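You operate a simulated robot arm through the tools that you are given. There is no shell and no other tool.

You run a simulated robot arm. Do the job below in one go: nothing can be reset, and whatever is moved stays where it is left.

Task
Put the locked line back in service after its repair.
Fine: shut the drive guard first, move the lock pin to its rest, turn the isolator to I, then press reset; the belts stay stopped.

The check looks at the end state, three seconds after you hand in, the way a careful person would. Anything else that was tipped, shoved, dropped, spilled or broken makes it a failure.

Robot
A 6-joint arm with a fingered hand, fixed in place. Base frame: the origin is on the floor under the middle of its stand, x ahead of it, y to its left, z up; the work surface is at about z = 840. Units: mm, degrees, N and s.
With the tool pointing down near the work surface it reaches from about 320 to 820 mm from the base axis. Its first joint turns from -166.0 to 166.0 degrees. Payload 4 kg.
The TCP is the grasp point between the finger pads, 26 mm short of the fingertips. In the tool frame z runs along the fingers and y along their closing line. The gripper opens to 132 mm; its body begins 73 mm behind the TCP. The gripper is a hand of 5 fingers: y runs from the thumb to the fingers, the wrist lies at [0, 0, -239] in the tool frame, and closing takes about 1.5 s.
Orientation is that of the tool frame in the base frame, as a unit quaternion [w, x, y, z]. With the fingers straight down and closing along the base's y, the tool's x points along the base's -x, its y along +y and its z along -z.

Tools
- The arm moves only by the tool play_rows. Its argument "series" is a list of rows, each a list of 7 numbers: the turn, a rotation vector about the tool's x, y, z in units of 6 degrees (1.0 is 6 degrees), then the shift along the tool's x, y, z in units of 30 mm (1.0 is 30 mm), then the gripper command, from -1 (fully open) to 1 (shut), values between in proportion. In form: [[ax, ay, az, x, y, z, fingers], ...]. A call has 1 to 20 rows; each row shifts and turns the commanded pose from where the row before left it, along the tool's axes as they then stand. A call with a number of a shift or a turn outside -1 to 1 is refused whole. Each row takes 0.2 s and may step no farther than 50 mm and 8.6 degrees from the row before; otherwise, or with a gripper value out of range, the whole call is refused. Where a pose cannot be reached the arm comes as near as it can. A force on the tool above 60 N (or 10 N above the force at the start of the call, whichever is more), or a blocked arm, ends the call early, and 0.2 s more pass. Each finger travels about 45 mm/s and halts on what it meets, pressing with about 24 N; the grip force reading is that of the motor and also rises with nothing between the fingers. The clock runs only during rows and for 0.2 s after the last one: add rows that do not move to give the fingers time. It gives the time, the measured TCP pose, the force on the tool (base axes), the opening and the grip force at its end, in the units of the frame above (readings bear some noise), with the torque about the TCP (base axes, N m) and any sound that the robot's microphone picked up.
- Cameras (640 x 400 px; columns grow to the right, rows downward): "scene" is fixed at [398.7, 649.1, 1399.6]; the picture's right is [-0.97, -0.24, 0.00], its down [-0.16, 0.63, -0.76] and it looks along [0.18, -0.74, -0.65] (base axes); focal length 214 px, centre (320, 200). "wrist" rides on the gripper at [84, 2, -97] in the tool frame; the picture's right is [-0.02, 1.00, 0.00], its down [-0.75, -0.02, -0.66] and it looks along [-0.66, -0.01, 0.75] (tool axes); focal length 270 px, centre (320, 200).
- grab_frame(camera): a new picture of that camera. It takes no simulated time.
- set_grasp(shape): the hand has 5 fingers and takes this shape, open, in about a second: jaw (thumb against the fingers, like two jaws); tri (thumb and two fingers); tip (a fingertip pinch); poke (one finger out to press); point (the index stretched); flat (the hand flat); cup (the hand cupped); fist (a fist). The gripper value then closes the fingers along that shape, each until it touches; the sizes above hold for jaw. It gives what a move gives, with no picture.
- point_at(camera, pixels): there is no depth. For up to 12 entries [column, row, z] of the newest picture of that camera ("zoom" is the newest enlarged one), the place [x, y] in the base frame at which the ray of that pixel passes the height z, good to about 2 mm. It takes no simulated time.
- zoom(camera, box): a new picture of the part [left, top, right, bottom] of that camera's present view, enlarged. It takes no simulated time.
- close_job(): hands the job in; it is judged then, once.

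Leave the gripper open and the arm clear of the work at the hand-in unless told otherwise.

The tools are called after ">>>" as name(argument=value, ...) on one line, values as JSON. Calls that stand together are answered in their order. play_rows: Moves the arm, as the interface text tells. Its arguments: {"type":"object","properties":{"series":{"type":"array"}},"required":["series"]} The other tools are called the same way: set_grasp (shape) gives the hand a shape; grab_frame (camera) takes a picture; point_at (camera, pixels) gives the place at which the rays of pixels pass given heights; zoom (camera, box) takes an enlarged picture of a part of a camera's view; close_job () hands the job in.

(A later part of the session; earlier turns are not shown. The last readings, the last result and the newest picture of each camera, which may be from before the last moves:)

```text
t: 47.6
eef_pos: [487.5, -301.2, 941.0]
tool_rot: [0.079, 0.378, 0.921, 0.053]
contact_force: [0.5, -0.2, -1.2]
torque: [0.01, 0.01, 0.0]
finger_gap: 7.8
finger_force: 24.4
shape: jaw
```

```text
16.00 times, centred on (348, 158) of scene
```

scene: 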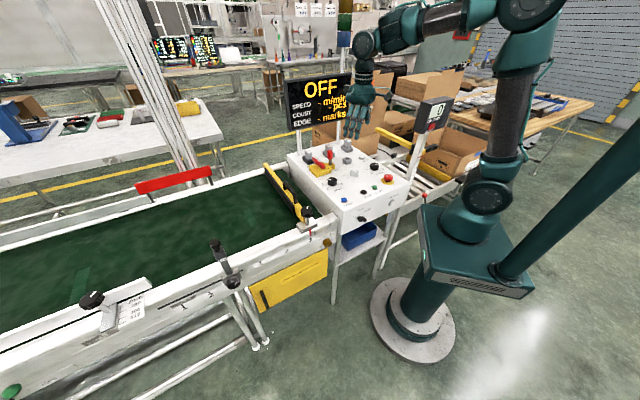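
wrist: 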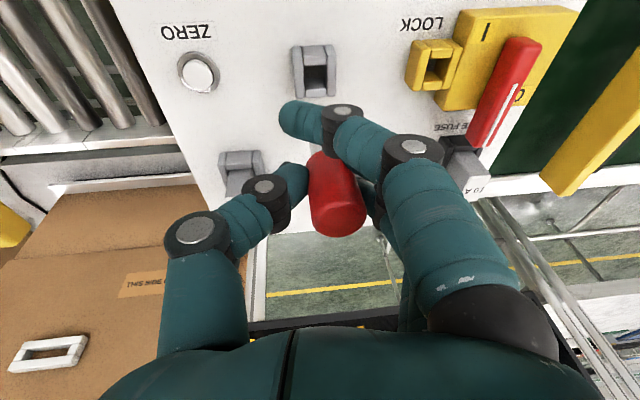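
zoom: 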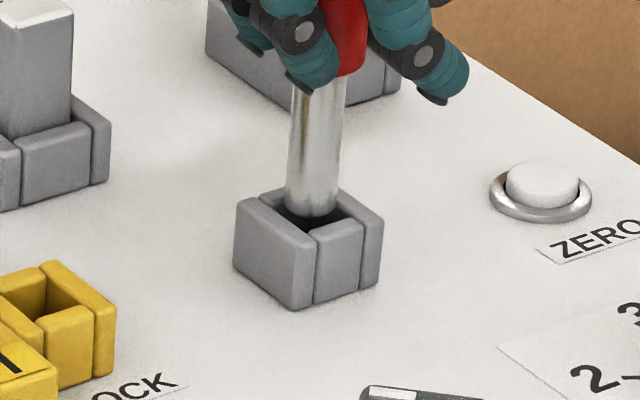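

The tip now seems centred just above (or entering) the opening. I'll lower 4 mm in small steps and check the force.

>>> play_rows(series=[[0, 0, 0, 0.007, -0.0105, 0.066, 1], [0, 0, 0, 0.007, -0.0105, 0.066, 1]])

>>> zoom(camera="scene", box=[338, 149, 358, 167])

```text
t: 48.2
eef_pos: [488.3, -302.0, 936.5]
tool_rot: [0.078, 0.378, 0.921, 0.052]
contact_force: [0.3, -0.6, -1.3]
torque: [0.04, -0.01, 0.0]
finger_gap: 7.7
finger_force: 24.1
shape: jaw
```

```text
16.00 times, centred on (348, 158) of scene
```

zoom: 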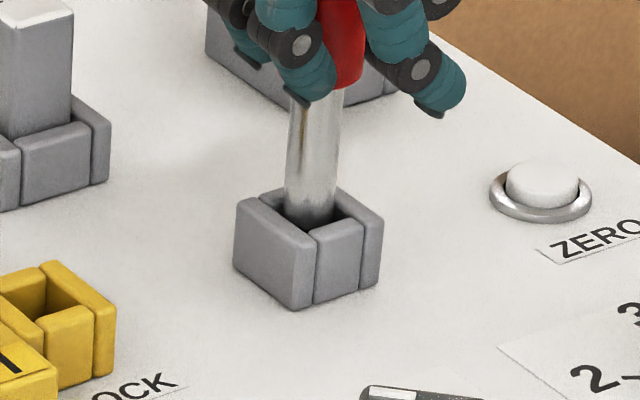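

No resistance and the tip is now dipping inside the socket (occluded by the front walls). I'll continue down 6 mm.

>>> play_rows(series=[[0, 0, 0, 0.007, -0.0105, 0.066, 1], [0, 0, 0, 0.007, -0.0105, 0.066, 1], [0, 0, 0, 0.007, -0.0105, 0.066, 1]])

>>> zoom(camera="scene", box=[338, 149, 358, 167])

```text
t: 49.0
eef_pos: [488.5, -300.5, 930.4]
tool_rot: [0.079, 0.378, 0.921, 0.051]
contact_force: [-0.4, -0.8, -0.2]
torque: [-0.03, 0.03, -0.03]
finger_gap: 7.8
finger_force: 24.4
shape: jaw
```

```text
16.00 times, centred on (348, 158) of scene
```

zoom: 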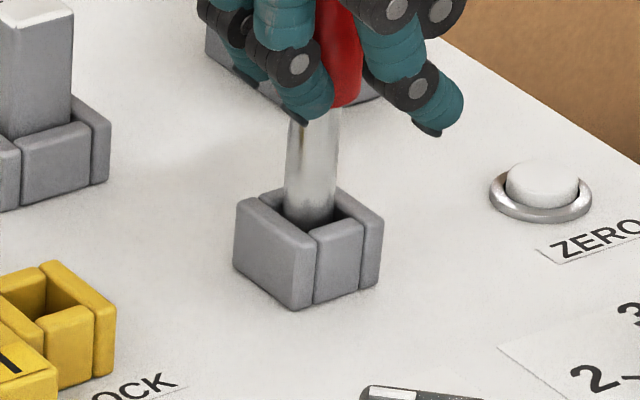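

It is going in freely. I'll lower another 8 mm, then approach the bottom.

>>> play_rows(series=[[0, 0, 0, 0.007, -0.0105, 0.066, 1], [0, 0, 0, 0.007, -0.0105, 0.066, 1], [0, 0, 0, 0.007, -0.0105, 0.066, 1], [0, 0, 0, 0.007, -0.0105, 0.066, 1]])

>>> zoom(camera="scene", box=[330, 130, 366, 170])

```text
t: 50.0
eef_pos: [488.1, -301.2, 922.2]
tool_rot: [0.078, 0.38, 0.92, 0.052]
contact_force: [0.1, -0.4, -1.3]
torque: [0.02, 0.01, -0.01]
finger_gap: 8.0
finger_force: 24.3
shape: jaw
```

```text
10.00 times, centred on (348, 150) of scene
```

zoom: 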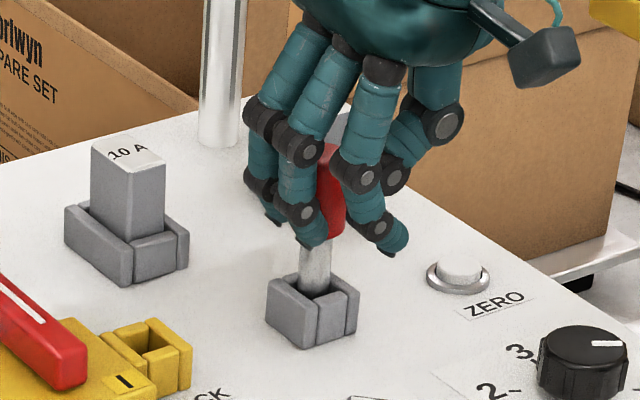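

Still free at TCP z=922. I'll lower 2 mm at a time until it touches bottom.

>>> play_rows(series=[[0, 0, 0, 0.007, -0.0105, 0.066, 1]])

>>> play_rows(series=[[0, 0, 0, 0.0035, -0.005, 0.033, 1]])

>>> play_rows(series=[[0, 0, 0, 0.0035, -0.005, 0.033, 1]])

```text
t: 50.4
eef_pos: [488.7, -300.4, 919.5]
tool_rot: [0.078, 0.379, 0.921, 0.053]
contact_force: [-0.9, -0.3, -1.0]
torque: [-0.01, 0.02, 0.01]
finger_gap: 7.7
finger_force: 23.9
shape: jaw
```

```text
t: 50.8
eef_pos: [487.8, -300.8, 919.4]
tool_rot: [0.079, 0.379, 0.921, 0.053]
contact_force: [-0.5, 0.0, -0.4]
torque: [-0.02, 0.01, -0.02]
finger_gap: 7.7
finger_force: 23.4
shape: jaw
```

```text
t: 51.2
eef_pos: [488.2, -300.6, 917.0]
tool_rot: [0.079, 0.378, 0.921, 0.053]
contact_force: [-0.5, -0.5, -0.6]
torque: [-0.01, 0.03, -0.01]
finger_gap: 7.5
finger_force: 23.8
shape: jaw
```

No bottom contact yet; continuing in 1 mm steps.

>>> play_rows(series=[[0, 0, 0, 0.0035, -0.005, 0.033, 1]])

>>> play_rows(series=[[0, 0, 0, 0.0035, -0.005, 0.033, 1]])

>>> play_rows(series=[[0, 0, 0, 0.0035, -0.005, 0.033, 1]])

>>> zoom(camera="scene", box=[330, 130, 366, 170])

```text
t: 51.6
eef_pos: [488.7, -300.6, 917.1]
tool_rot: [0.079, 0.379, 0.921, 0.052]
contact_force: [0.1, -0.4, -0.1]
torque: [-0.04, 0.04, 0.01]
finger_gap: 7.8
finger_force: 24.0
shape: jaw
```

```text
t: 52.0
eef_pos: [488.8, -300.9, 916.7]
tool_rot: [0.079, 0.379, 0.921, 0.053]
contact_force: [-1.4, -0.7, 7.1]
torque: [0.01, 0.02, -0.01]
finger_gap: 7.9
finger_force: 23.9
shape: jaw
```

```text
t: 52.4
eef_pos: [490.5, -300.8, 916.1]
tool_rot: [0.08, 0.379, 0.921, 0.052]
contact_force: [-1.3, 0.1, 13.2]
torque: [0.1, -0.08, 0.0]
finger_gap: 8.1
finger_force: 23.7
shape: jaw
```

```text
10.00 times, centred on (348, 150) of scene
```

zoom: 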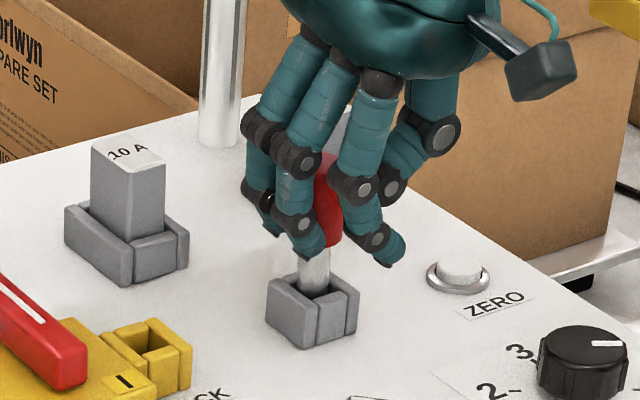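

The pin has bottomed out (7–13 N upward at z≈916). I'll ease up 1 mm and open the hand to let go.

>>> play_rows(series=[[0, 0, 0, -0.0035, 0.005, -0.033, 1], [0, 0, 0, 0, 0, 0, 0.8], [0, 0, 0, 0, 0, 0, 0.5], [0, 0, 0, 0, 0, 0, 0.2], [0, 0, 0, 0, 0, 0, -0.1], [0, 0, 0, 0, 0, 0, -0.1], [0, 0, 0, 0, 0, 0, -0.1]])

>>> zoom(camera="scene", box=[330, 130, 366, 170])

>>> grab_frame(camera="wrist")

```text
t: 54.0
eef_pos: [489.4, -301.3, 916.2]
tool_rot: [0.079, 0.379, 0.92, 0.052]
contact_force: [0.5, -1.7, 0.0]
torque: [0.0, -0.01, -0.03]
finger_gap: 71.7
finger_force: 0.0
shape: jaw
```

```text
10.00 times, centred on (348, 150) of scene
```

zoom: 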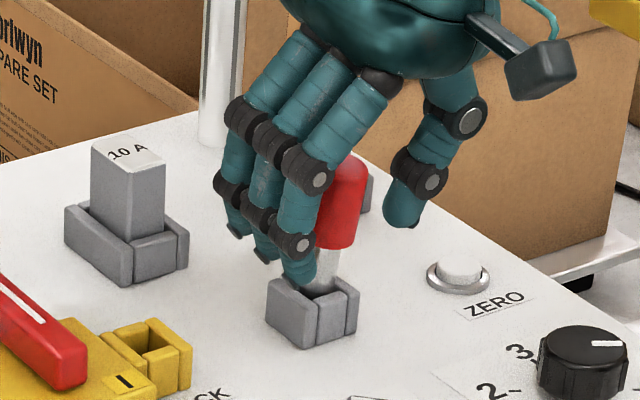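

```text
taken
```

wrist: 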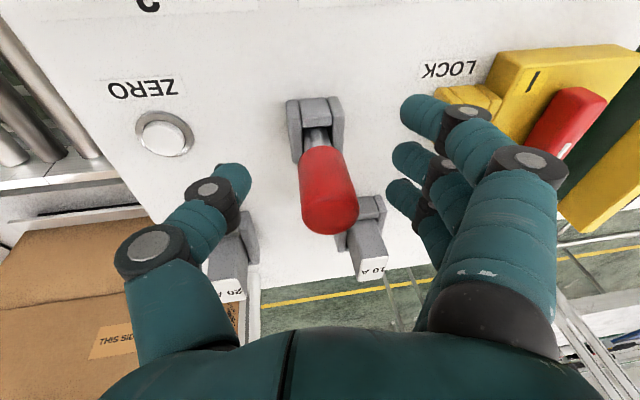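

The pin stands in the rest socket on its own. I'll raise the hand straight up 90 mm, remove the hand tilt, and inspect.

>>> play_rows(series=[[0, 0, 0, -0.04, 0.059, -0.37, -0.1], [0, 0, 0, -0.04, 0.059, -0.37, -0.1], [0, 0, 0, -0.079, 0.118, -0.737, -0.1], [0, 0, 0, -0.079, 0.118, -0.737, -0.1], [0, 0, 0, -0.079, 0.118, -0.737, -0.1], [0.75, 0.5, 0, 0, 0, 0, -0.1], [0.75, 0.5, 0, 0, 0, 0, -0.1], [0, 0, 0, 0, 0, 0, -0.1]])

>>> zoom(camera="scene", box=[290, 130, 370, 180])

>>> grab_frame(camera="wrist")

```text
t: 55.8
eef_pos: [488.9, -300.4, 1007.5]
tool_rot: [0.001, 0.38, 0.925, -0.001]
contact_force: [-1.1, 0.5, -0.4]
torque: [0.01, 0.01, -0.04]
finger_gap: 71.8
finger_force: 0.1
shape: jaw
```

```text
8.00 times, centred on (330, 155) of scene
```

zoom: 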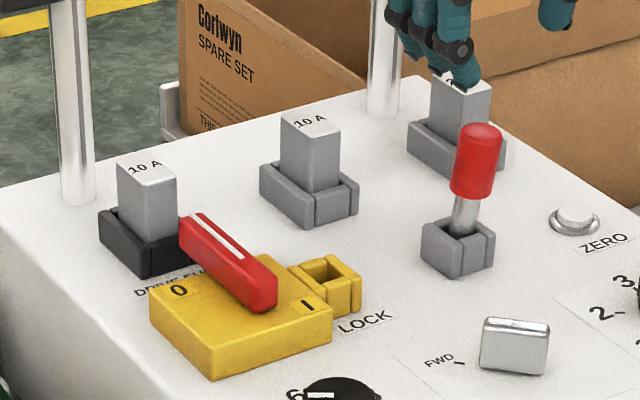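

```text
taken
```

wrist: 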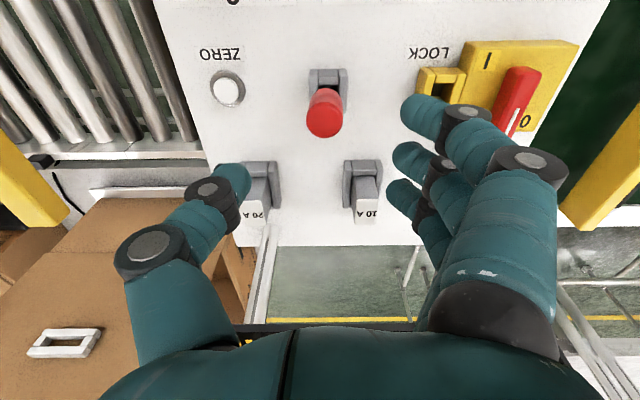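

The pin is seated in the rest with only a few degrees of lean in its loose hole, and the LOCK socket is empty. Next is the isolator. I'll move above its pivot (~(605,-193)) at this height to look at it.

>>> play_rows(series=[[0, 0, 0, -0.033, 0.879, 0, -0.1], [0, 0, 0, -0.033, 0.879, 0, -0.1], [0, 0, 0, -0.033, 0.879, 0, -0.1], [0, 0, 0, -0.033, 0.879, 0, -0.1], [0, 0, 0, -0.033, 0.879, 0, -0.1], [0, 0, 0, -0.033, 0.879, 0, -0.1], [0, 0, 0, 0, 0, 0, -0.1]])

>>> grab_frame(camera="wrist")

>>> zoom(camera="wrist", box=[220, 20, 420, 170])

>>> zoom(camera="scene", box=[295, 140, 345, 185])

```text
t: 57.4
eef_pos: [605.3, -189.2, 1007.4]
tool_rot: [0.002, 0.38, 0.925, 0.0]
contact_force: [-0.3, -0.1, -0.4]
torque: [0.03, -0.04, 0.02]
finger_gap: 71.5
finger_force: 0.0
shape: jaw
```

```text
taken
```

wrist: 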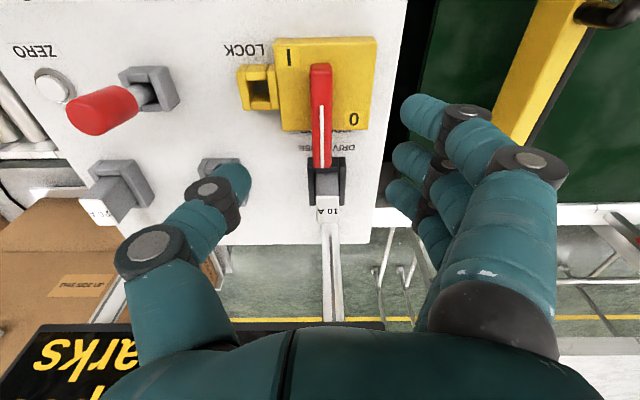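

```text
2.67 times, centred on (320, 95) of wrist
```

zoom: 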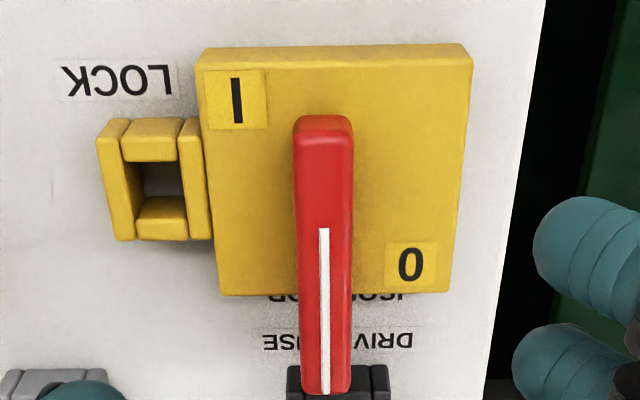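

```text
8.89 times, centred on (320, 162) of scene
```

zoom: 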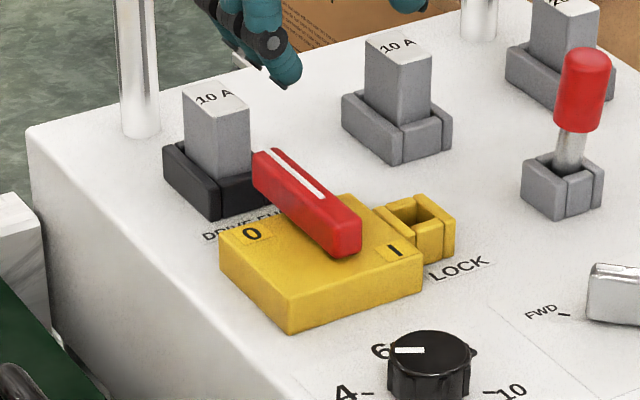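

The lever lies at "6 o'clock" over 0, and I expect it must swing 90° (clockwise from above) to point over the now-free LOCK socket, beside "I". Before gripping it, I'll test in the air that the wrist can turn the needed −90° here.

>>> play_rows(series=[[0, 0, 1, 0, 0, 0, -0.1], [0, 0, 1, 0, 0, 0, -0.1], [0, 0, 1, 0, 0, 0, -0.1], [0, 0, 1, 0, 0, 0, -0.1], [0, 0, 1, 0, 0, 0, -0.1], [0, 0, 1, 0, 0, 0, -0.1], [0, 0, 1, 0, 0, 0, -0.1], [0, 0, 1, 0, 0, 0, -0.1], [0, 0, 1, 0, 0, 0, -0.1], [0, 0, 1, 0, 0, 0, -0.1], [0, 0, 1, 0, 0, 0, -0.1], [0, 0, 1, 0, 0, 0, -0.1], [0, 0, 1, 0, 0, 0, -0.1], [0, 0, 1, 0, 0, 0, -0.1], [0, 0, 1, 0, 0, 0, -0.1], [0, 0, 1, 0, 0, 0, -0.1]])

>>> grab_frame(camera="wrist")

>>> grab_frame(camera="scene")

```text
t: 60.8
eef_pos: [605.4, -193.1, 1006.0]
tool_rot: [0.001, 0.943, 0.334, 0.0]
contact_force: [0.5, 0.1, 0.4]
torque: [0.01, 0.02, 0.0]
finger_gap: 71.9
finger_force: 0.1
shape: jaw
```

```text
taken
```

wrist: 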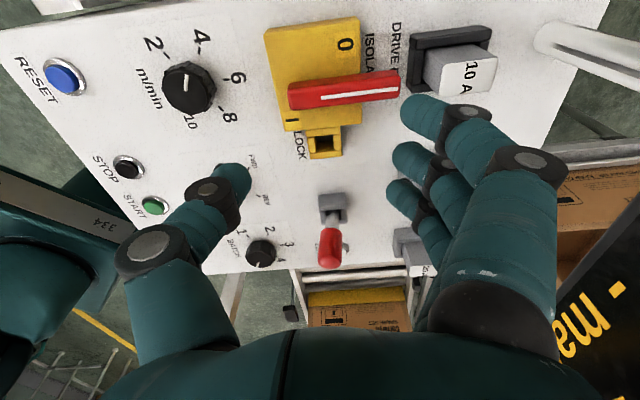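

```text
taken
```

scene: 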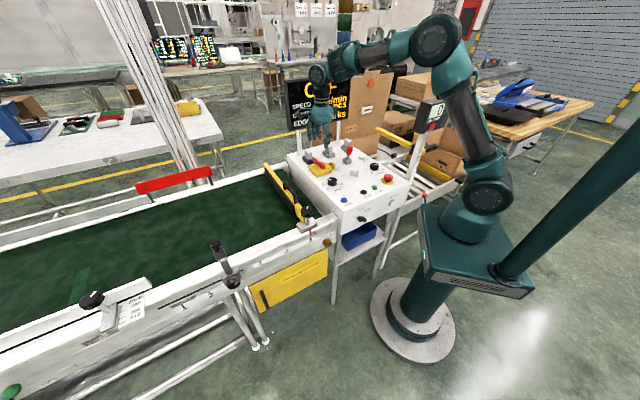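

The wrist reached −141° without trouble. I'll rotate back to −45°.

>>> play_rows(series=[[0, 0, -1, 0, 0, 0, -0.1], [0, 0, -1, 0, 0, 0, -0.1], [0, 0, -1, 0, 0, 0, -0.1], [0, 0, -1, 0, 0, 0, -0.1], [0, 0, -1, 0, 0, 0, -0.1], [0, 0, -1, 0, 0, 0, -0.1], [0, 0, -1, 0, 0, 0, -0.1], [0, 0, -1, 0, 0, 0, -0.1], [0, 0, -1, 0, 0, 0, -0.1], [0, 0, -1, 0, 0, 0, -0.1], [0, 0, -1, 0, 0, 0, -0.1], [0, 0, -1, 0, 0, 0, -0.1], [0, 0, -1, 0, 0, 0, -0.1], [0, 0, -1, 0, 0, 0, -0.1], [0, 0, -1, 0, 0, 0, -0.1], [0, 0, -1, 0, 0, 0, -0.1], [0, 0, 0, 0, 0, 0, -0.1]])

>>> zoom(camera="wrist", box=[220, 20, 420, 170])

```text
t: 64.4
eef_pos: [604.8, -191.9, 1006.9]
tool_rot: [0.001, 0.38, 0.925, 0.0]
contact_force: [-0.1, 0.0, 0.4]
torque: [-0.01, 0.01, 0.01]
finger_gap: 71.7
finger_force: 0.0
shape: jaw
```

```text
2.67 times, centred on (320, 95) of wrist
```

zoom: 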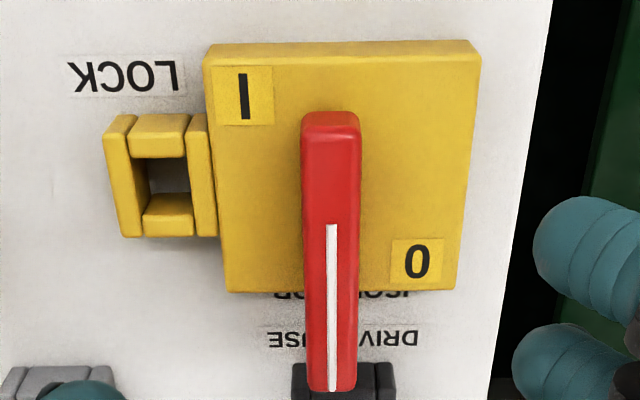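

I'll query the lever and block corners in this zoom to fix the pivot.

>>> point_at(camera="zoom", pixels=[[207, 62, 862], [478, 58, 862], [458, 290, 862], [226, 292, 862], [331, 128, 884], [333, 388, 884], [303, 130, 884], [360, 130, 884], [309, 385, 884], [357, 385, 884]])

```text
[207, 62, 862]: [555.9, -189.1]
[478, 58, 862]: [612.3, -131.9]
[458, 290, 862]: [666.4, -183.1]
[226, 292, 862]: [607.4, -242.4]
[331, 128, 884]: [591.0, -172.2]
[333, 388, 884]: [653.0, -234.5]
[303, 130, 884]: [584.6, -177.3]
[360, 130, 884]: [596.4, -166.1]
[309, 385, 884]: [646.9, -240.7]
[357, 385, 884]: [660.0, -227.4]
```

Pivot is at about u=297, m=565 and the TCP is well placed (u=292, m=563). I'll descend 114 mm to z≈893 with the hand half open, straddling the lever.

>>> play_rows(series=[[0, 0, 0, 0, 0, 0.95, -0.1], [0, 0, 0, 0, 0, 0.95, -0.1], [0, 0, 0, 0, 0, 0.95, -0.1], [0, 0, 0, 0, 0, 0.6, -0.1], [0, 0, 0, 0, 0, 0.2, -0.1], [0, 0, 0, 0, 0, 0.15, -0.1]])

>>> grab_frame(camera="wrist")

>>> zoom(camera="scene", box=[290, 130, 350, 185])

```text
t: 65.8
eef_pos: [604.2, -191.3, 892.9]
tool_rot: [0.0, 0.381, 0.925, 0.0]
contact_force: [0.1, 0.0, 0.5]
torque: [0.0, -0.02, 0.0]
finger_gap: 71.7
finger_force: 0.0
shape: jaw
```

```text
taken
```

wrist: 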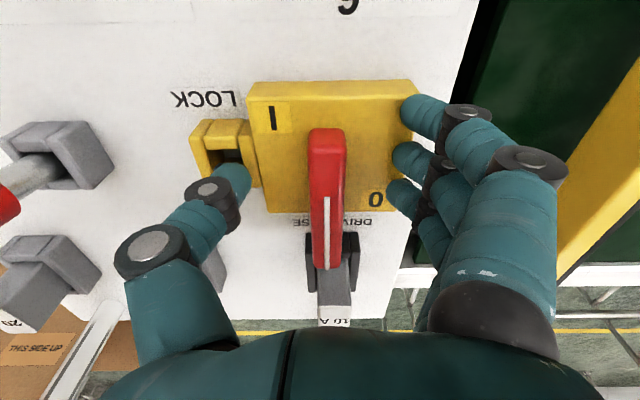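

```text
7.27 times, centred on (320, 158) of scene
```

zoom: 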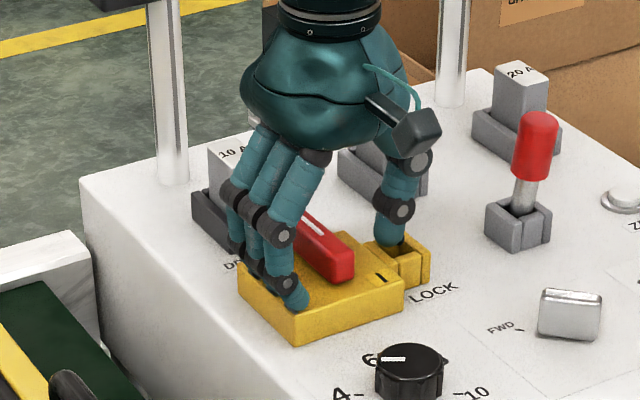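

The hand straddles the lever with no contact. I'll close on it.

>>> play_rows(series=[[0, 0, 0, 0, 0, 0, 0.2], [0, 0, 0, 0, 0, 0, 0.4], [0, 0, 0, 0, 0, 0, 0.6], [0, 0, 0, 0, 0, 0, 0.8], [0, 0, 0, 0, 0, 0, 1], [0, 0, 0, 0, 0, 0, 1], [0, 0, 0, 0, 0, 0, 1], [0, 0, 0, 0, 0, 0, 1]])

>>> grab_frame(camera="wrist")

>>> zoom(camera="scene", box=[290, 130, 350, 185])

```text
t: 67.6
eef_pos: [604.1, -193.1, 893.1]
tool_rot: [0.001, 0.381, 0.925, 0.001]
contact_force: [0.9, -1.4, -1.1]
torque: [0.04, -0.08, 0.08]
finger_gap: 7.9
finger_force: 23.9
shape: jaw
```

```text
taken
```

wrist: 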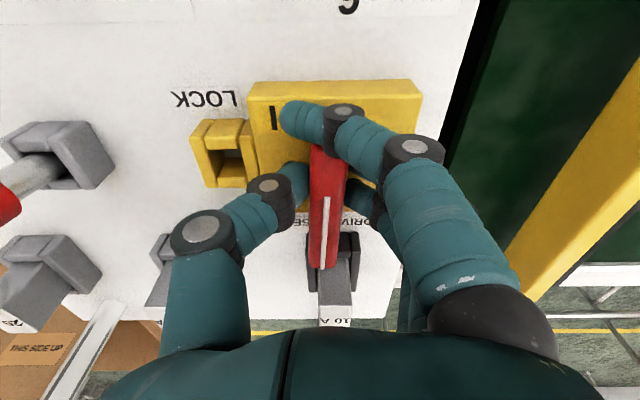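

```text
7.27 times, centred on (320, 158) of scene
```

zoom: 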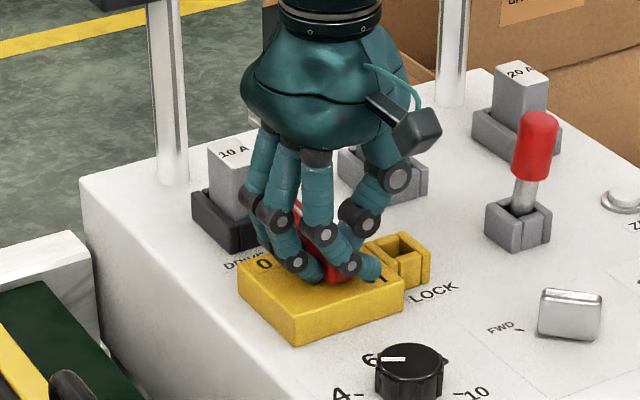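

The lever is gripped, with the index wrapped at its inner end. I'll turn it clockwise (from above) about the pivot, 30° first, watching the force.

>>> play_rows(series=[[0, 0, 0.5, 0.009, 0.004, 0, 1], [0, 0, 0.5, 0.009, 0.004, 0, 1], [0, 0, 1, 0.017, 0.008, 0, 1], [0, 0, 1, 0.017, 0.008, 0, 1], [0, 0, 1, 0.017, 0.008, 0, 1]])

>>> grab_frame(camera="wrist")

>>> zoom(camera="scene", box=[290, 130, 350, 185])

```text
t: 68.8
eef_pos: [603.4, -191.2, 892.2]
tool_rot: [0.001, 0.566, 0.824, -0.001]
contact_force: [-2.4, -14.2, -5.4]
torque: [-0.17, 0.01, 0.03]
finger_gap: 7.6
finger_force: 23.6
shape: jaw
```

```text
taken
```

wrist: 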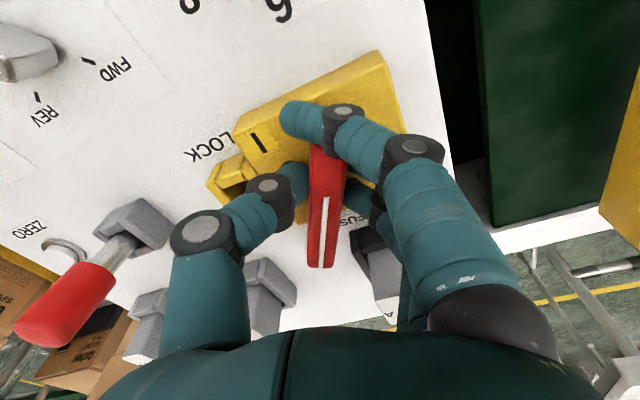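

```text
7.27 times, centred on (320, 158) of scene
```

zoom: 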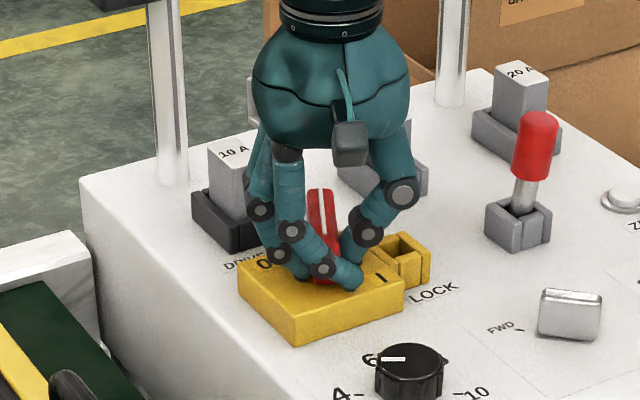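

The lever follows (about 24° so far) with about 14 N of side force, so my rotation centre is slightly off. I'll shift about 2 mm toward −y to relieve it, and continue 30°.

>>> play_rows(series=[[0, 0, 0, -0.05, -0.02, 0, 1], [0, 0, 1, 0.0143, 0.013, 0, 1], [0, 0, 1, 0.0143, 0.013, 0, 1], [0, 0, 1, 0.0143, 0.013, 0, 1], [0, 0, 1, 0.0143, 0.013, 0, 1]])

>>> grab_frame(camera="wrist")

>>> zoom(camera="scene", box=[290, 130, 350, 185])

```text
t: 70.0
eef_pos: [604.5, -189.4, 891.9]
tool_rot: [-0.001, 0.724, 0.689, 0.001]
contact_force: [-15.6, -4.8, -6.5]
torque: [0.01, 0.28, 0.07]
finger_gap: 7.7
finger_force: 23.8
shape: jaw
```

```text
taken
```

wrist: 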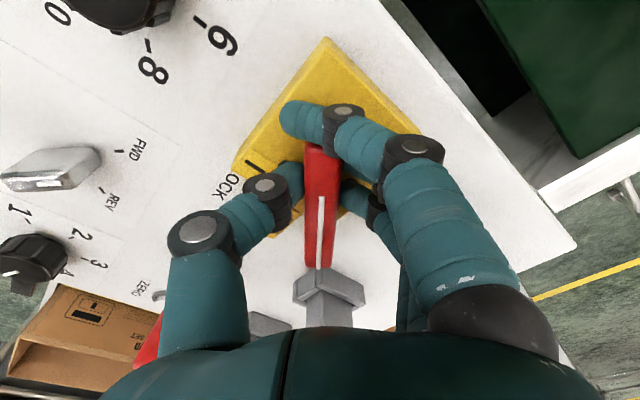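

```text
7.27 times, centred on (320, 158) of scene
```

zoom: 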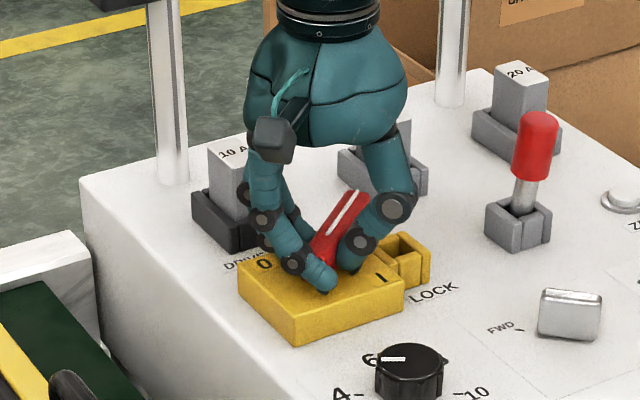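

About 48° turned; the side force is now ~16 N. I'll relieve it with a ~2 mm shift and use an updated pivot for the next 24°.

>>> play_rows(series=[[0, 0, 0, -0.023, -0.063, 0, 1], [0, 0, 1, 0.01, -0.001, 0, 1], [0, 0, 1, 0.01, -0.001, 0, 1], [0, 0, 1, 0.01, -0.001, 0, 1], [0, 0, 1, 0.01, -0.001, 0, 1]])

>>> grab_frame(camera="wrist")

>>> zoom(camera="scene", box=[290, 130, 350, 185])

```text
t: 71.2
eef_pos: [602.8, -188.8, 892.6]
tool_rot: [0.001, 0.851, 0.524, 0.0]
contact_force: [-7.3, -2.5, -9.9]
torque: [0.03, 0.11, 0.04]
finger_gap: 7.5
finger_force: 24.3
shape: jaw
```

```text
taken
```

wrist: 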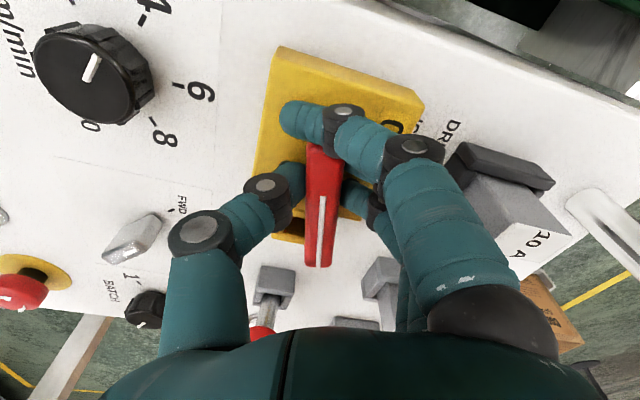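

```text
7.27 times, centred on (320, 158) of scene
```

zoom: 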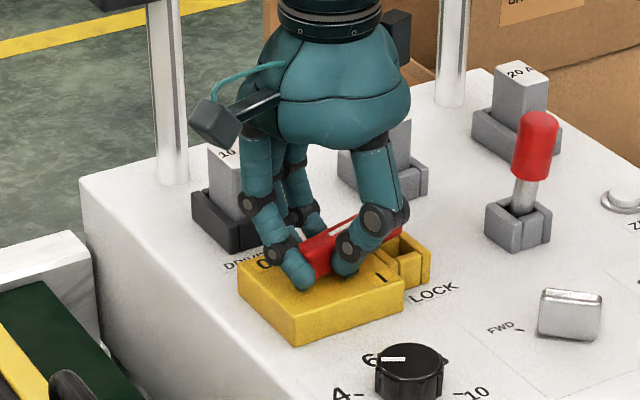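

About 72° turned with lower force (~8 N). Before finishing, I'll check the height of the drive fuse next to my fingers (wrist (520,238), scene (308,151)).

>>> point_at(camera="wrist", pixels=[[520, 240, 900], [520, 240, 910], [470, 175, 885], [570, 235, 900], [475, 245, 900]])

>>> point_at(camera="scene", pixels=[[307, 150.5, 895], [307, 150.5, 900], [307, 150.5, 910], [307, 150.5, 920]])

>>> zoom(camera="wrist", box=[360, 100, 600, 300])

```text
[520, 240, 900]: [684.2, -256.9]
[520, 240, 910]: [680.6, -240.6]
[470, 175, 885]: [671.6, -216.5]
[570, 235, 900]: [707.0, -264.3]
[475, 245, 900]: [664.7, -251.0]
```

```text
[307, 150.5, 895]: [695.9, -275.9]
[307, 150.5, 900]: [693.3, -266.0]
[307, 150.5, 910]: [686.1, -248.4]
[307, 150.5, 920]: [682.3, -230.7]
```

```text
2.00 times, centred on (480, 200) of wrist
```

zoom: 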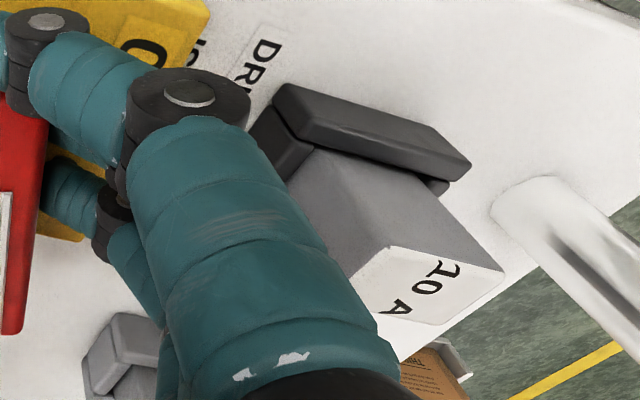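

The drive fuse (nearest face m≈638) stays about 20 mm clear of my fingers. I'll turn the remaining 18°.

>>> play_rows(series=[[0, 0, 1, -0.007, -0.018, 0, 1], [0, 0, 1, 0.01, -0.001, 0, 1], [0, 0, 1, 0.01, -0.001, 0, 1]])

>>> grab_frame(camera="wrist")

>>> zoom(camera="scene", box=[280, 70, 380, 185])

```text
t: 72.0
eef_pos: [604.2, -188.5, 893.6]
tool_rot: [0.0, 0.923, 0.384, 0.0]
contact_force: [-8.3, 4.0, -2.7]
torque: [0.04, 0.12, 0.35]
finger_gap: 7.6
finger_force: 23.9
shape: jaw
```

```text
taken
```

wrist: 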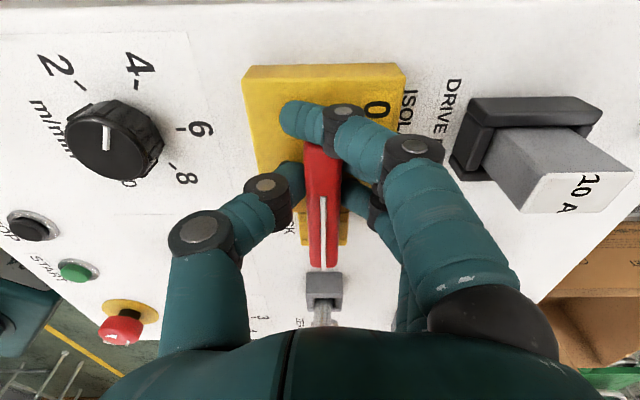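

```text
3.48 times, centred on (330, 128) of scene
```

zoom: 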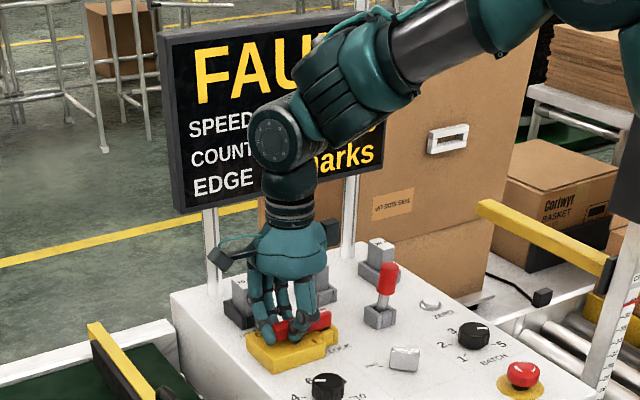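

The sign has changed from OFF to "FAULT", so the isolator has registered as on. I'll nudge 3° more to be sure the lever is against its I stop.

>>> play_rows(series=[[0, 0, 0.5, 0.005, 0, 0, 1], [0, 0, 0, 0, 0, 0, 1]])

>>> zoom(camera="wrist", box=[220, 40, 460, 300])

```text
t: 72.6
eef_pos: [604.1, -189.9, 892.7]
tool_rot: [0.001, 0.933, 0.361, 0.001]
contact_force: [-8.0, 3.4, -2.2]
torque: [0.04, 0.17, 0.53]
finger_gap: 7.7
finger_force: 23.9
shape: jaw
```

```text
1.54 times, centred on (340, 170) of wrist
```

zoom: 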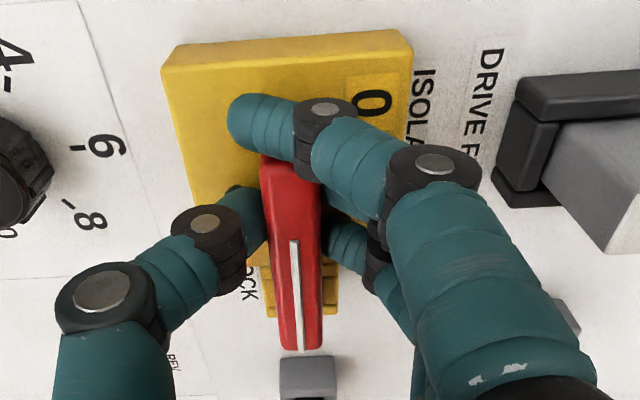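

Torque rose to 0.53 N·m with the lever square to the block, so it's at its stop on I. I'll open the hand and rise straight up.

>>> play_rows(series=[[0, 0, 0, 0, 0, 0, 0.8], [0, 0, 0, 0, 0, 0, 0.5], [0, 0, 0, 0, 0, 0, 0.2], [0, 0, 0, 0, 0, 0, -0.1], [0, 0, 0, 0, 0, 0, -0.1], [0, 0, 0, 0, 0, 0, -0.1], [0, 0, 0, 0, 0, -0.5, -0.1], [0, 0, 0, 0, 0, -0.9, -0.1], [0, 0, 0, 0, 0, -0.9, -0.1], [0, 0, 0, 0, 0, -0.9, -0.1], [0, 0, 0, 0, 0, -0.9, -0.1]])

>>> grab_frame(camera="wrist")

>>> zoom(camera="scene", box=[280, 70, 380, 185])

```text
t: 75.0
eef_pos: [603.2, -190.7, 1016.6]
tool_rot: [0.001, 0.933, 0.361, 0.0]
contact_force: [0.2, 0.2, 0.2]
torque: [0.0, -0.02, 0.01]
finger_gap: 71.9
finger_force: 0.0
shape: jaw
```

```text
taken
```

wrist: 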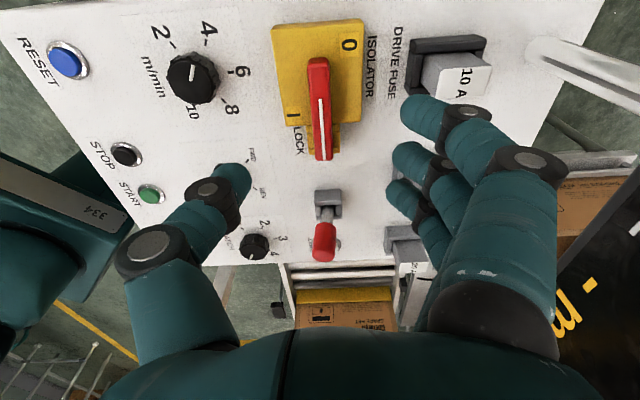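

```text
3.48 times, centred on (330, 128) of scene
```

zoom: 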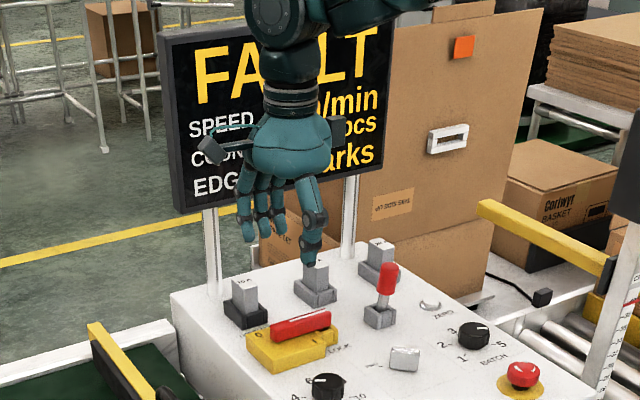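

Isolator is on I and the sign shows FAULT, waiting for reset. I'll turn the wrist back to about −45° here, in free air.

>>> play_rows(series=[[0, 0, -0.97, 0, 0, -0.1, -0.1], [0, 0, -0.97, 0, 0, -0.1, -0.1], [0, 0, -0.97, 0, 0, -0.1, -0.1], [0, 0, -0.97, 0, 0, -0.1, -0.1], [0, 0, -0.97, 0, 0, -0.1, -0.1], [0, 0, -0.97, 0, 0, -0.1, -0.1], [0, 0, -0.97, 0, 0, -0.1, -0.1], [0, 0, -0.97, 0, 0, -0.1, -0.1], [0, 0, -0.97, 0, 0, -0.1, -0.1], [0, 0, -0.97, 0, 0, -0.1, -0.1], [0, 0, -0.97, 0, 0, 0, -0.1], [0, 0, -0.97, 0, 0, 0, -0.1], [0, 0, -0.97, 0, 0, 0, -0.1], [0, 0, -0.97, 0, 0, 0, -0.1], [0, 0, -0.97, 0, 0, 0, -0.1], [0, 0, -0.97, 0, 0, 0, -0.1]])

>>> grab_frame(camera="wrist")

>>> grab_frame(camera="scene")

```text
t: 78.4
eef_pos: [603.1, -188.3, 1044.9]
tool_rot: [0.0, 0.379, 0.926, -0.001]
contact_force: [-0.3, -0.3, -0.1]
torque: [0.0, -0.01, 0.0]
finger_gap: 71.7
finger_force: 0.1
shape: jaw
```

```text
taken
```

wrist: 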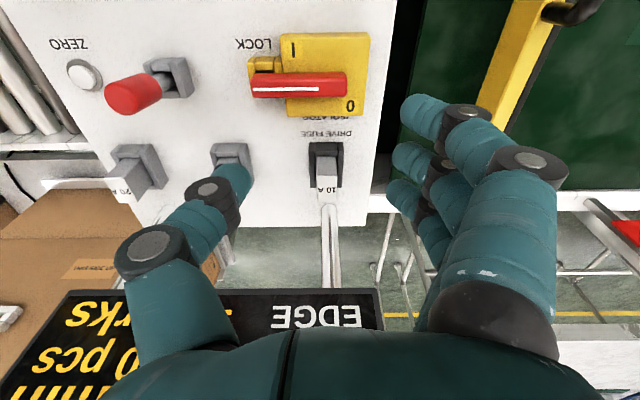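

```text
taken
```

scene: 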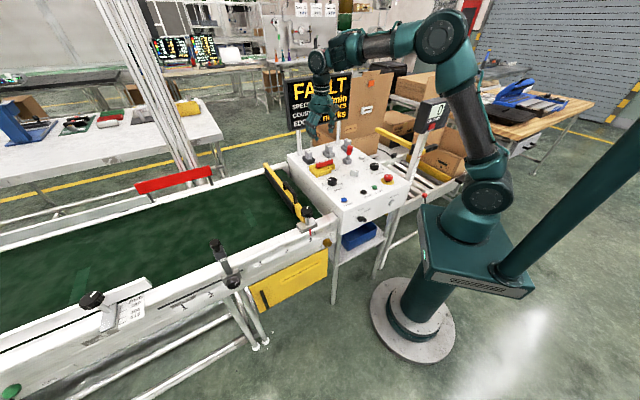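

The lever clearly lies over the LOCK socket beside "I". Now for RESET: I'll set the poke shape here in free air and see which finger sticks out.

>>> set_grasp(shape="poke")

>>> grab_frame(camera="wrist")

>>> zoom(camera="scene", box=[280, 40, 380, 160])

```text
t: 79.3
eef_pos: [603.1, -187.9, 1046.1]
tool_rot: [0.001, 0.379, 0.925, -0.001]
contact_force: [0.4, 0.6, 0.5]
torque: [0.0, -0.01, 0.03]
finger_gap: 0.2
finger_force: 0.0
shape: poke
```

```text
taken
```

wrist: 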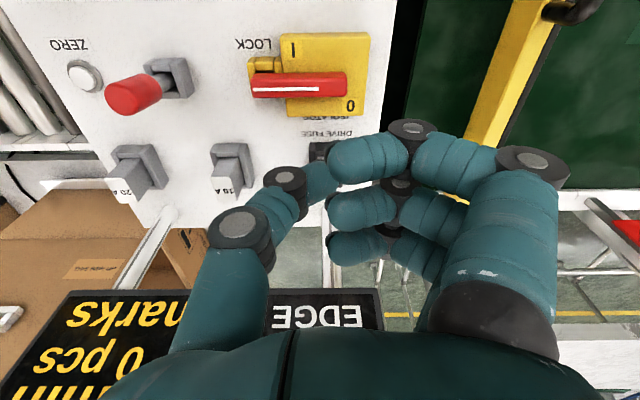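

```text
3.33 times, centred on (330, 100) of scene
```

zoom: 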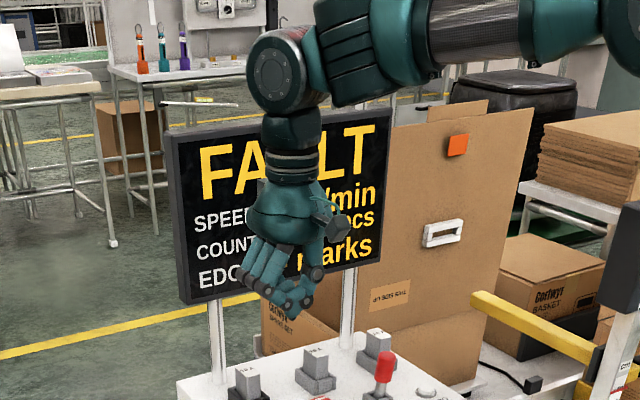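

I can't clearly tell which finger protrudes; I'll zoom closer on the hand from the scene camera.

>>> zoom(camera="scene", box=[295, 85, 345, 145])

>>> zoom(camera="wrist", box=[230, 90, 450, 290])

```text
6.67 times, centred on (320, 115) of scene
```

zoom: 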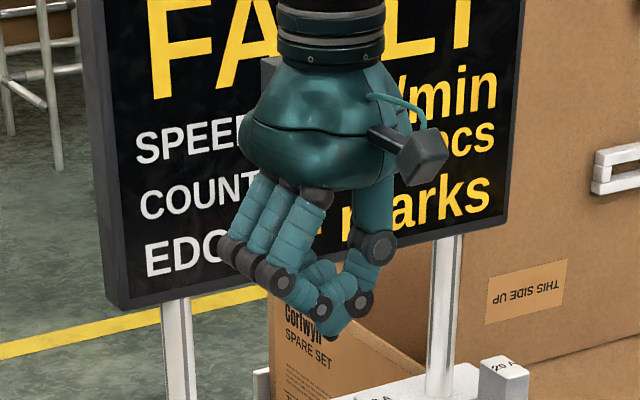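

```text
2.00 times, centred on (340, 190) of wrist
```

zoom: 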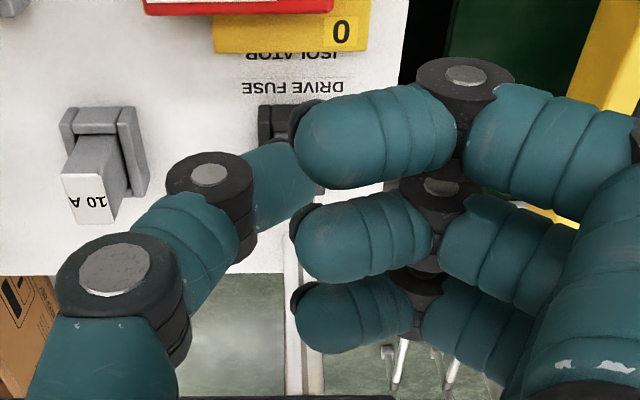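

Poke curls everything together at the TCP. I'll look at the "point" shape (index stretched) for comparison.

>>> set_grasp(shape="point")

>>> zoom(camera="scene", box=[295, 85, 345, 145])

>>> grab_frame(camera="wrist")

```text
t: 80.2
eef_pos: [603.7, -189.1, 1046.2]
tool_rot: [0.001, 0.379, 0.925, 0.0]
contact_force: [-0.1, 0.0, -0.6]
torque: [-0.01, -0.02, -0.03]
finger_gap: 126.0
finger_force: 0.1
shape: point
```

```text
6.67 times, centred on (320, 115) of scene
```

zoom: 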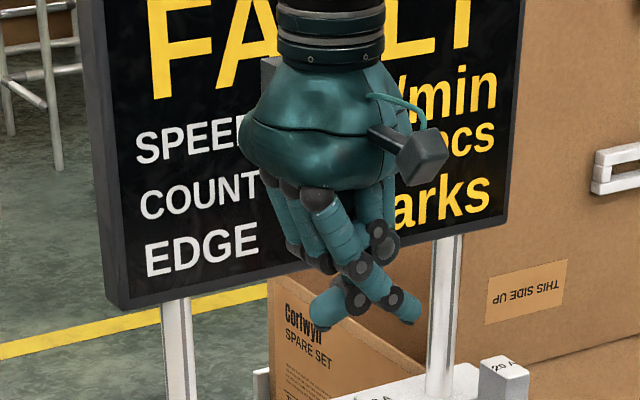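

```text
taken
```

wrist: 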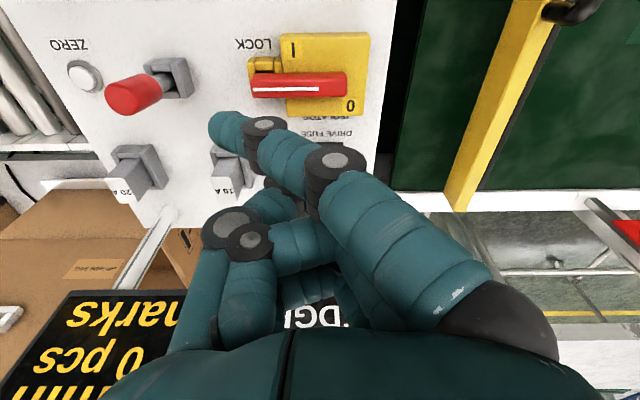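

Point crosses the index sideways, which is awkward. I'll go back to poke and also try closing along that shape to see if one tip leads clearly.

>>> set_grasp(shape="poke")

>>> zoom(camera="scene", box=[305, 110, 337, 140])

>>> play_rows(series=[[0, 0, 0, 0, 0, 0, 1], [0, 0, 0, 0, 0, 0, 1], [0, 0, 0, 0, 0, 0, 1], [0, 0, 0, 0, 0, 0, 1], [0, 0, 0, 0, 0, 0, 1], [0, 0, 0, 0, 0, 0, 1]])

>>> zoom(camera="scene", box=[305, 110, 337, 140])

>>> grab_frame(camera="wrist")

```text
t: 81.1
eef_pos: [602.5, -189.0, 1045.8]
tool_rot: [0.001, 0.379, 0.925, 0.0]
contact_force: [-0.5, -0.2, -1.1]
torque: [0.01, -0.01, 0.03]
finger_gap: 0.0
finger_force: 0.1
shape: poke
```

```text
13.33 times, centred on (321, 125) of scene
```

zoom: 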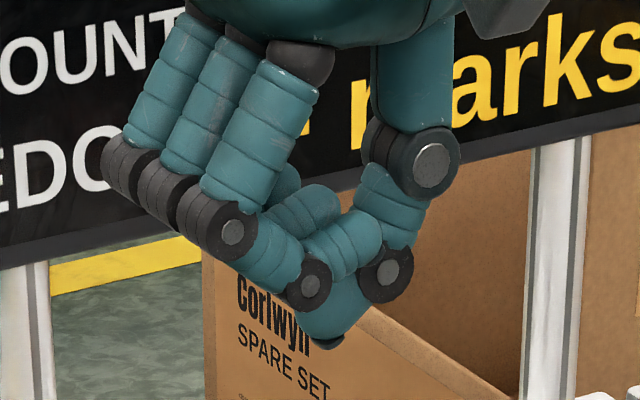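

```text
t: 82.5
eef_pos: [604.4, -188.3, 1046.5]
tool_rot: [0.001, 0.379, 0.925, 0.0]
contact_force: [0.5, -0.9, 0.4]
torque: [0.0, 0.0, -0.02]
finger_gap: 0.0
finger_force: 0.1
shape: jaw
```

```text
13.33 times, centred on (321, 125) of scene
```

zoom: 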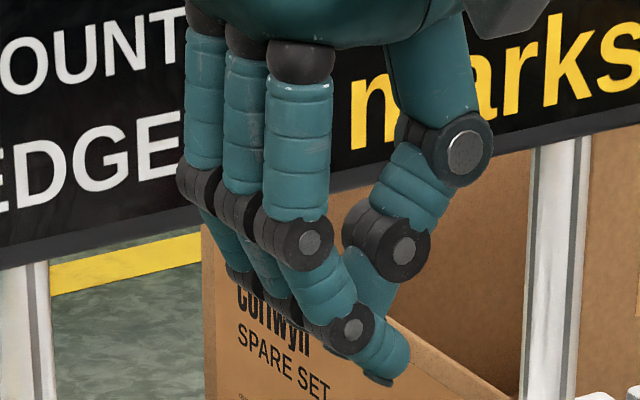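

```text
taken
```

wrist: 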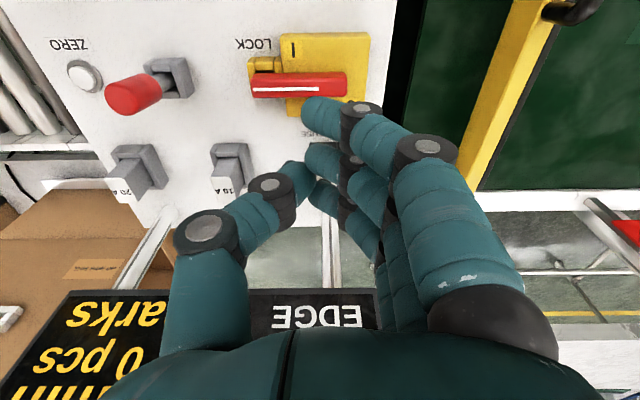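

The closed jaw offers a firm index tip: if I tilt the hand ~20°, the index becomes the lowest point, which is good for a button. First I'll locate RESET and its neighbours precisely.

>>> zoom(camera="scene", box=[320, 165, 400, 225])

>>> point_at(camera="scene", pixels=[[344, 200, 843], [332, 180, 870], [363.75, 191.5, 843], [374.25, 187, 845], [306.75, 211, 930], [306.75, 211, 960], [345, 213, 840]])

```text
6.67 times, centred on (360, 195) of scene
```

zoom: 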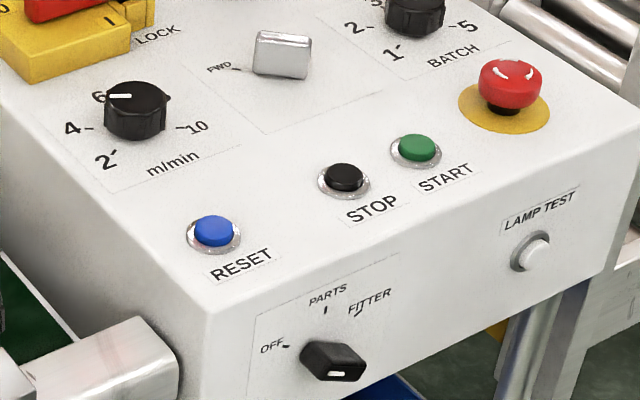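

```text
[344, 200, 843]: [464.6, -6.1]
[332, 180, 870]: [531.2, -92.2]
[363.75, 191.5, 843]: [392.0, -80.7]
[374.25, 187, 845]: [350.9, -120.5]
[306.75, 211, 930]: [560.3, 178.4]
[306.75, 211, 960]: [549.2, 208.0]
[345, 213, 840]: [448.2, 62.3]
```

RESET is at (464.5,-7); STOP is 104 mm away along −u and the speed knob 108 mm along +m. I'll move the closed hand to above RESET at z≈960 and tilt it 30° so the index tip leads.

>>> play_rows(series=[[0, 0, 0, 0.872, 0.141, 0.358, 1], [0, 0, 0, 0.872, 0.141, 0.358, 1], [0, 0, 0, 0.872, 0.141, 0.358, 1], [0, 0, 0, 0.872, 0.141, 0.358, 1], [0, 0, 0, 0.872, 0.141, 0.358, 1], [0, 0, 0, 0.872, 0.141, 0.358, 1], [0, 0, 0, 0.872, 0.141, 0.358, 1], [0, 0, 0, 0.872, 0.141, 0.358, 1], [0, -1, 0, 0, 0, 0, 1], [0, -1, 0, 0, 0, 0, 1], [0, -1, 0, 0, 0, 0, 1], [0, -1, 0, 0, 0, 0, 1], [0, -1, 0, 0, 0, 0, 1], [0, 0, 0, 0, 0, 0, 1]])

>>> zoom(camera="scene", box=[310, 150, 390, 220])

>>> grab_frame(camera="wrist")

```text
t: 85.5
eef_pos: [477.5, -17.8, 960.3]
tool_rot: [0.24, 0.367, 0.893, -0.099]
contact_force: [-0.6, 1.1, -0.3]
torque: [0.01, -0.02, -0.01]
finger_gap: 0.2
finger_force: 23.2
shape: jaw
```

```text
5.71 times, centred on (350, 185) of scene
```

zoom: 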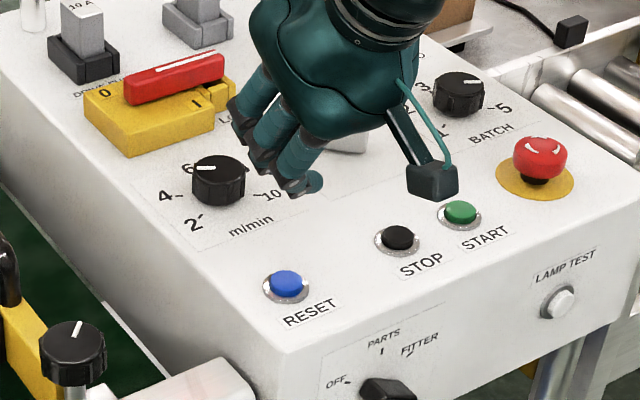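

```text
taken
```

wrist: 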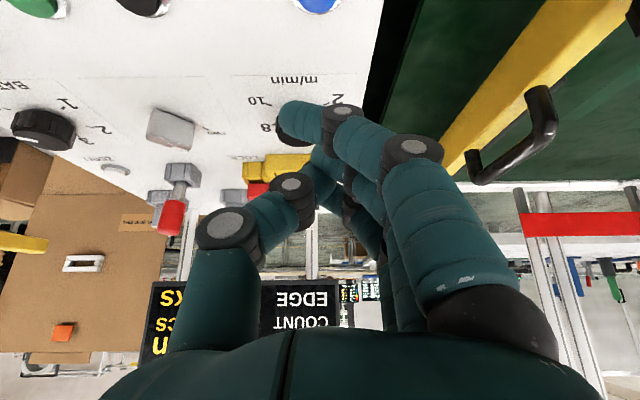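

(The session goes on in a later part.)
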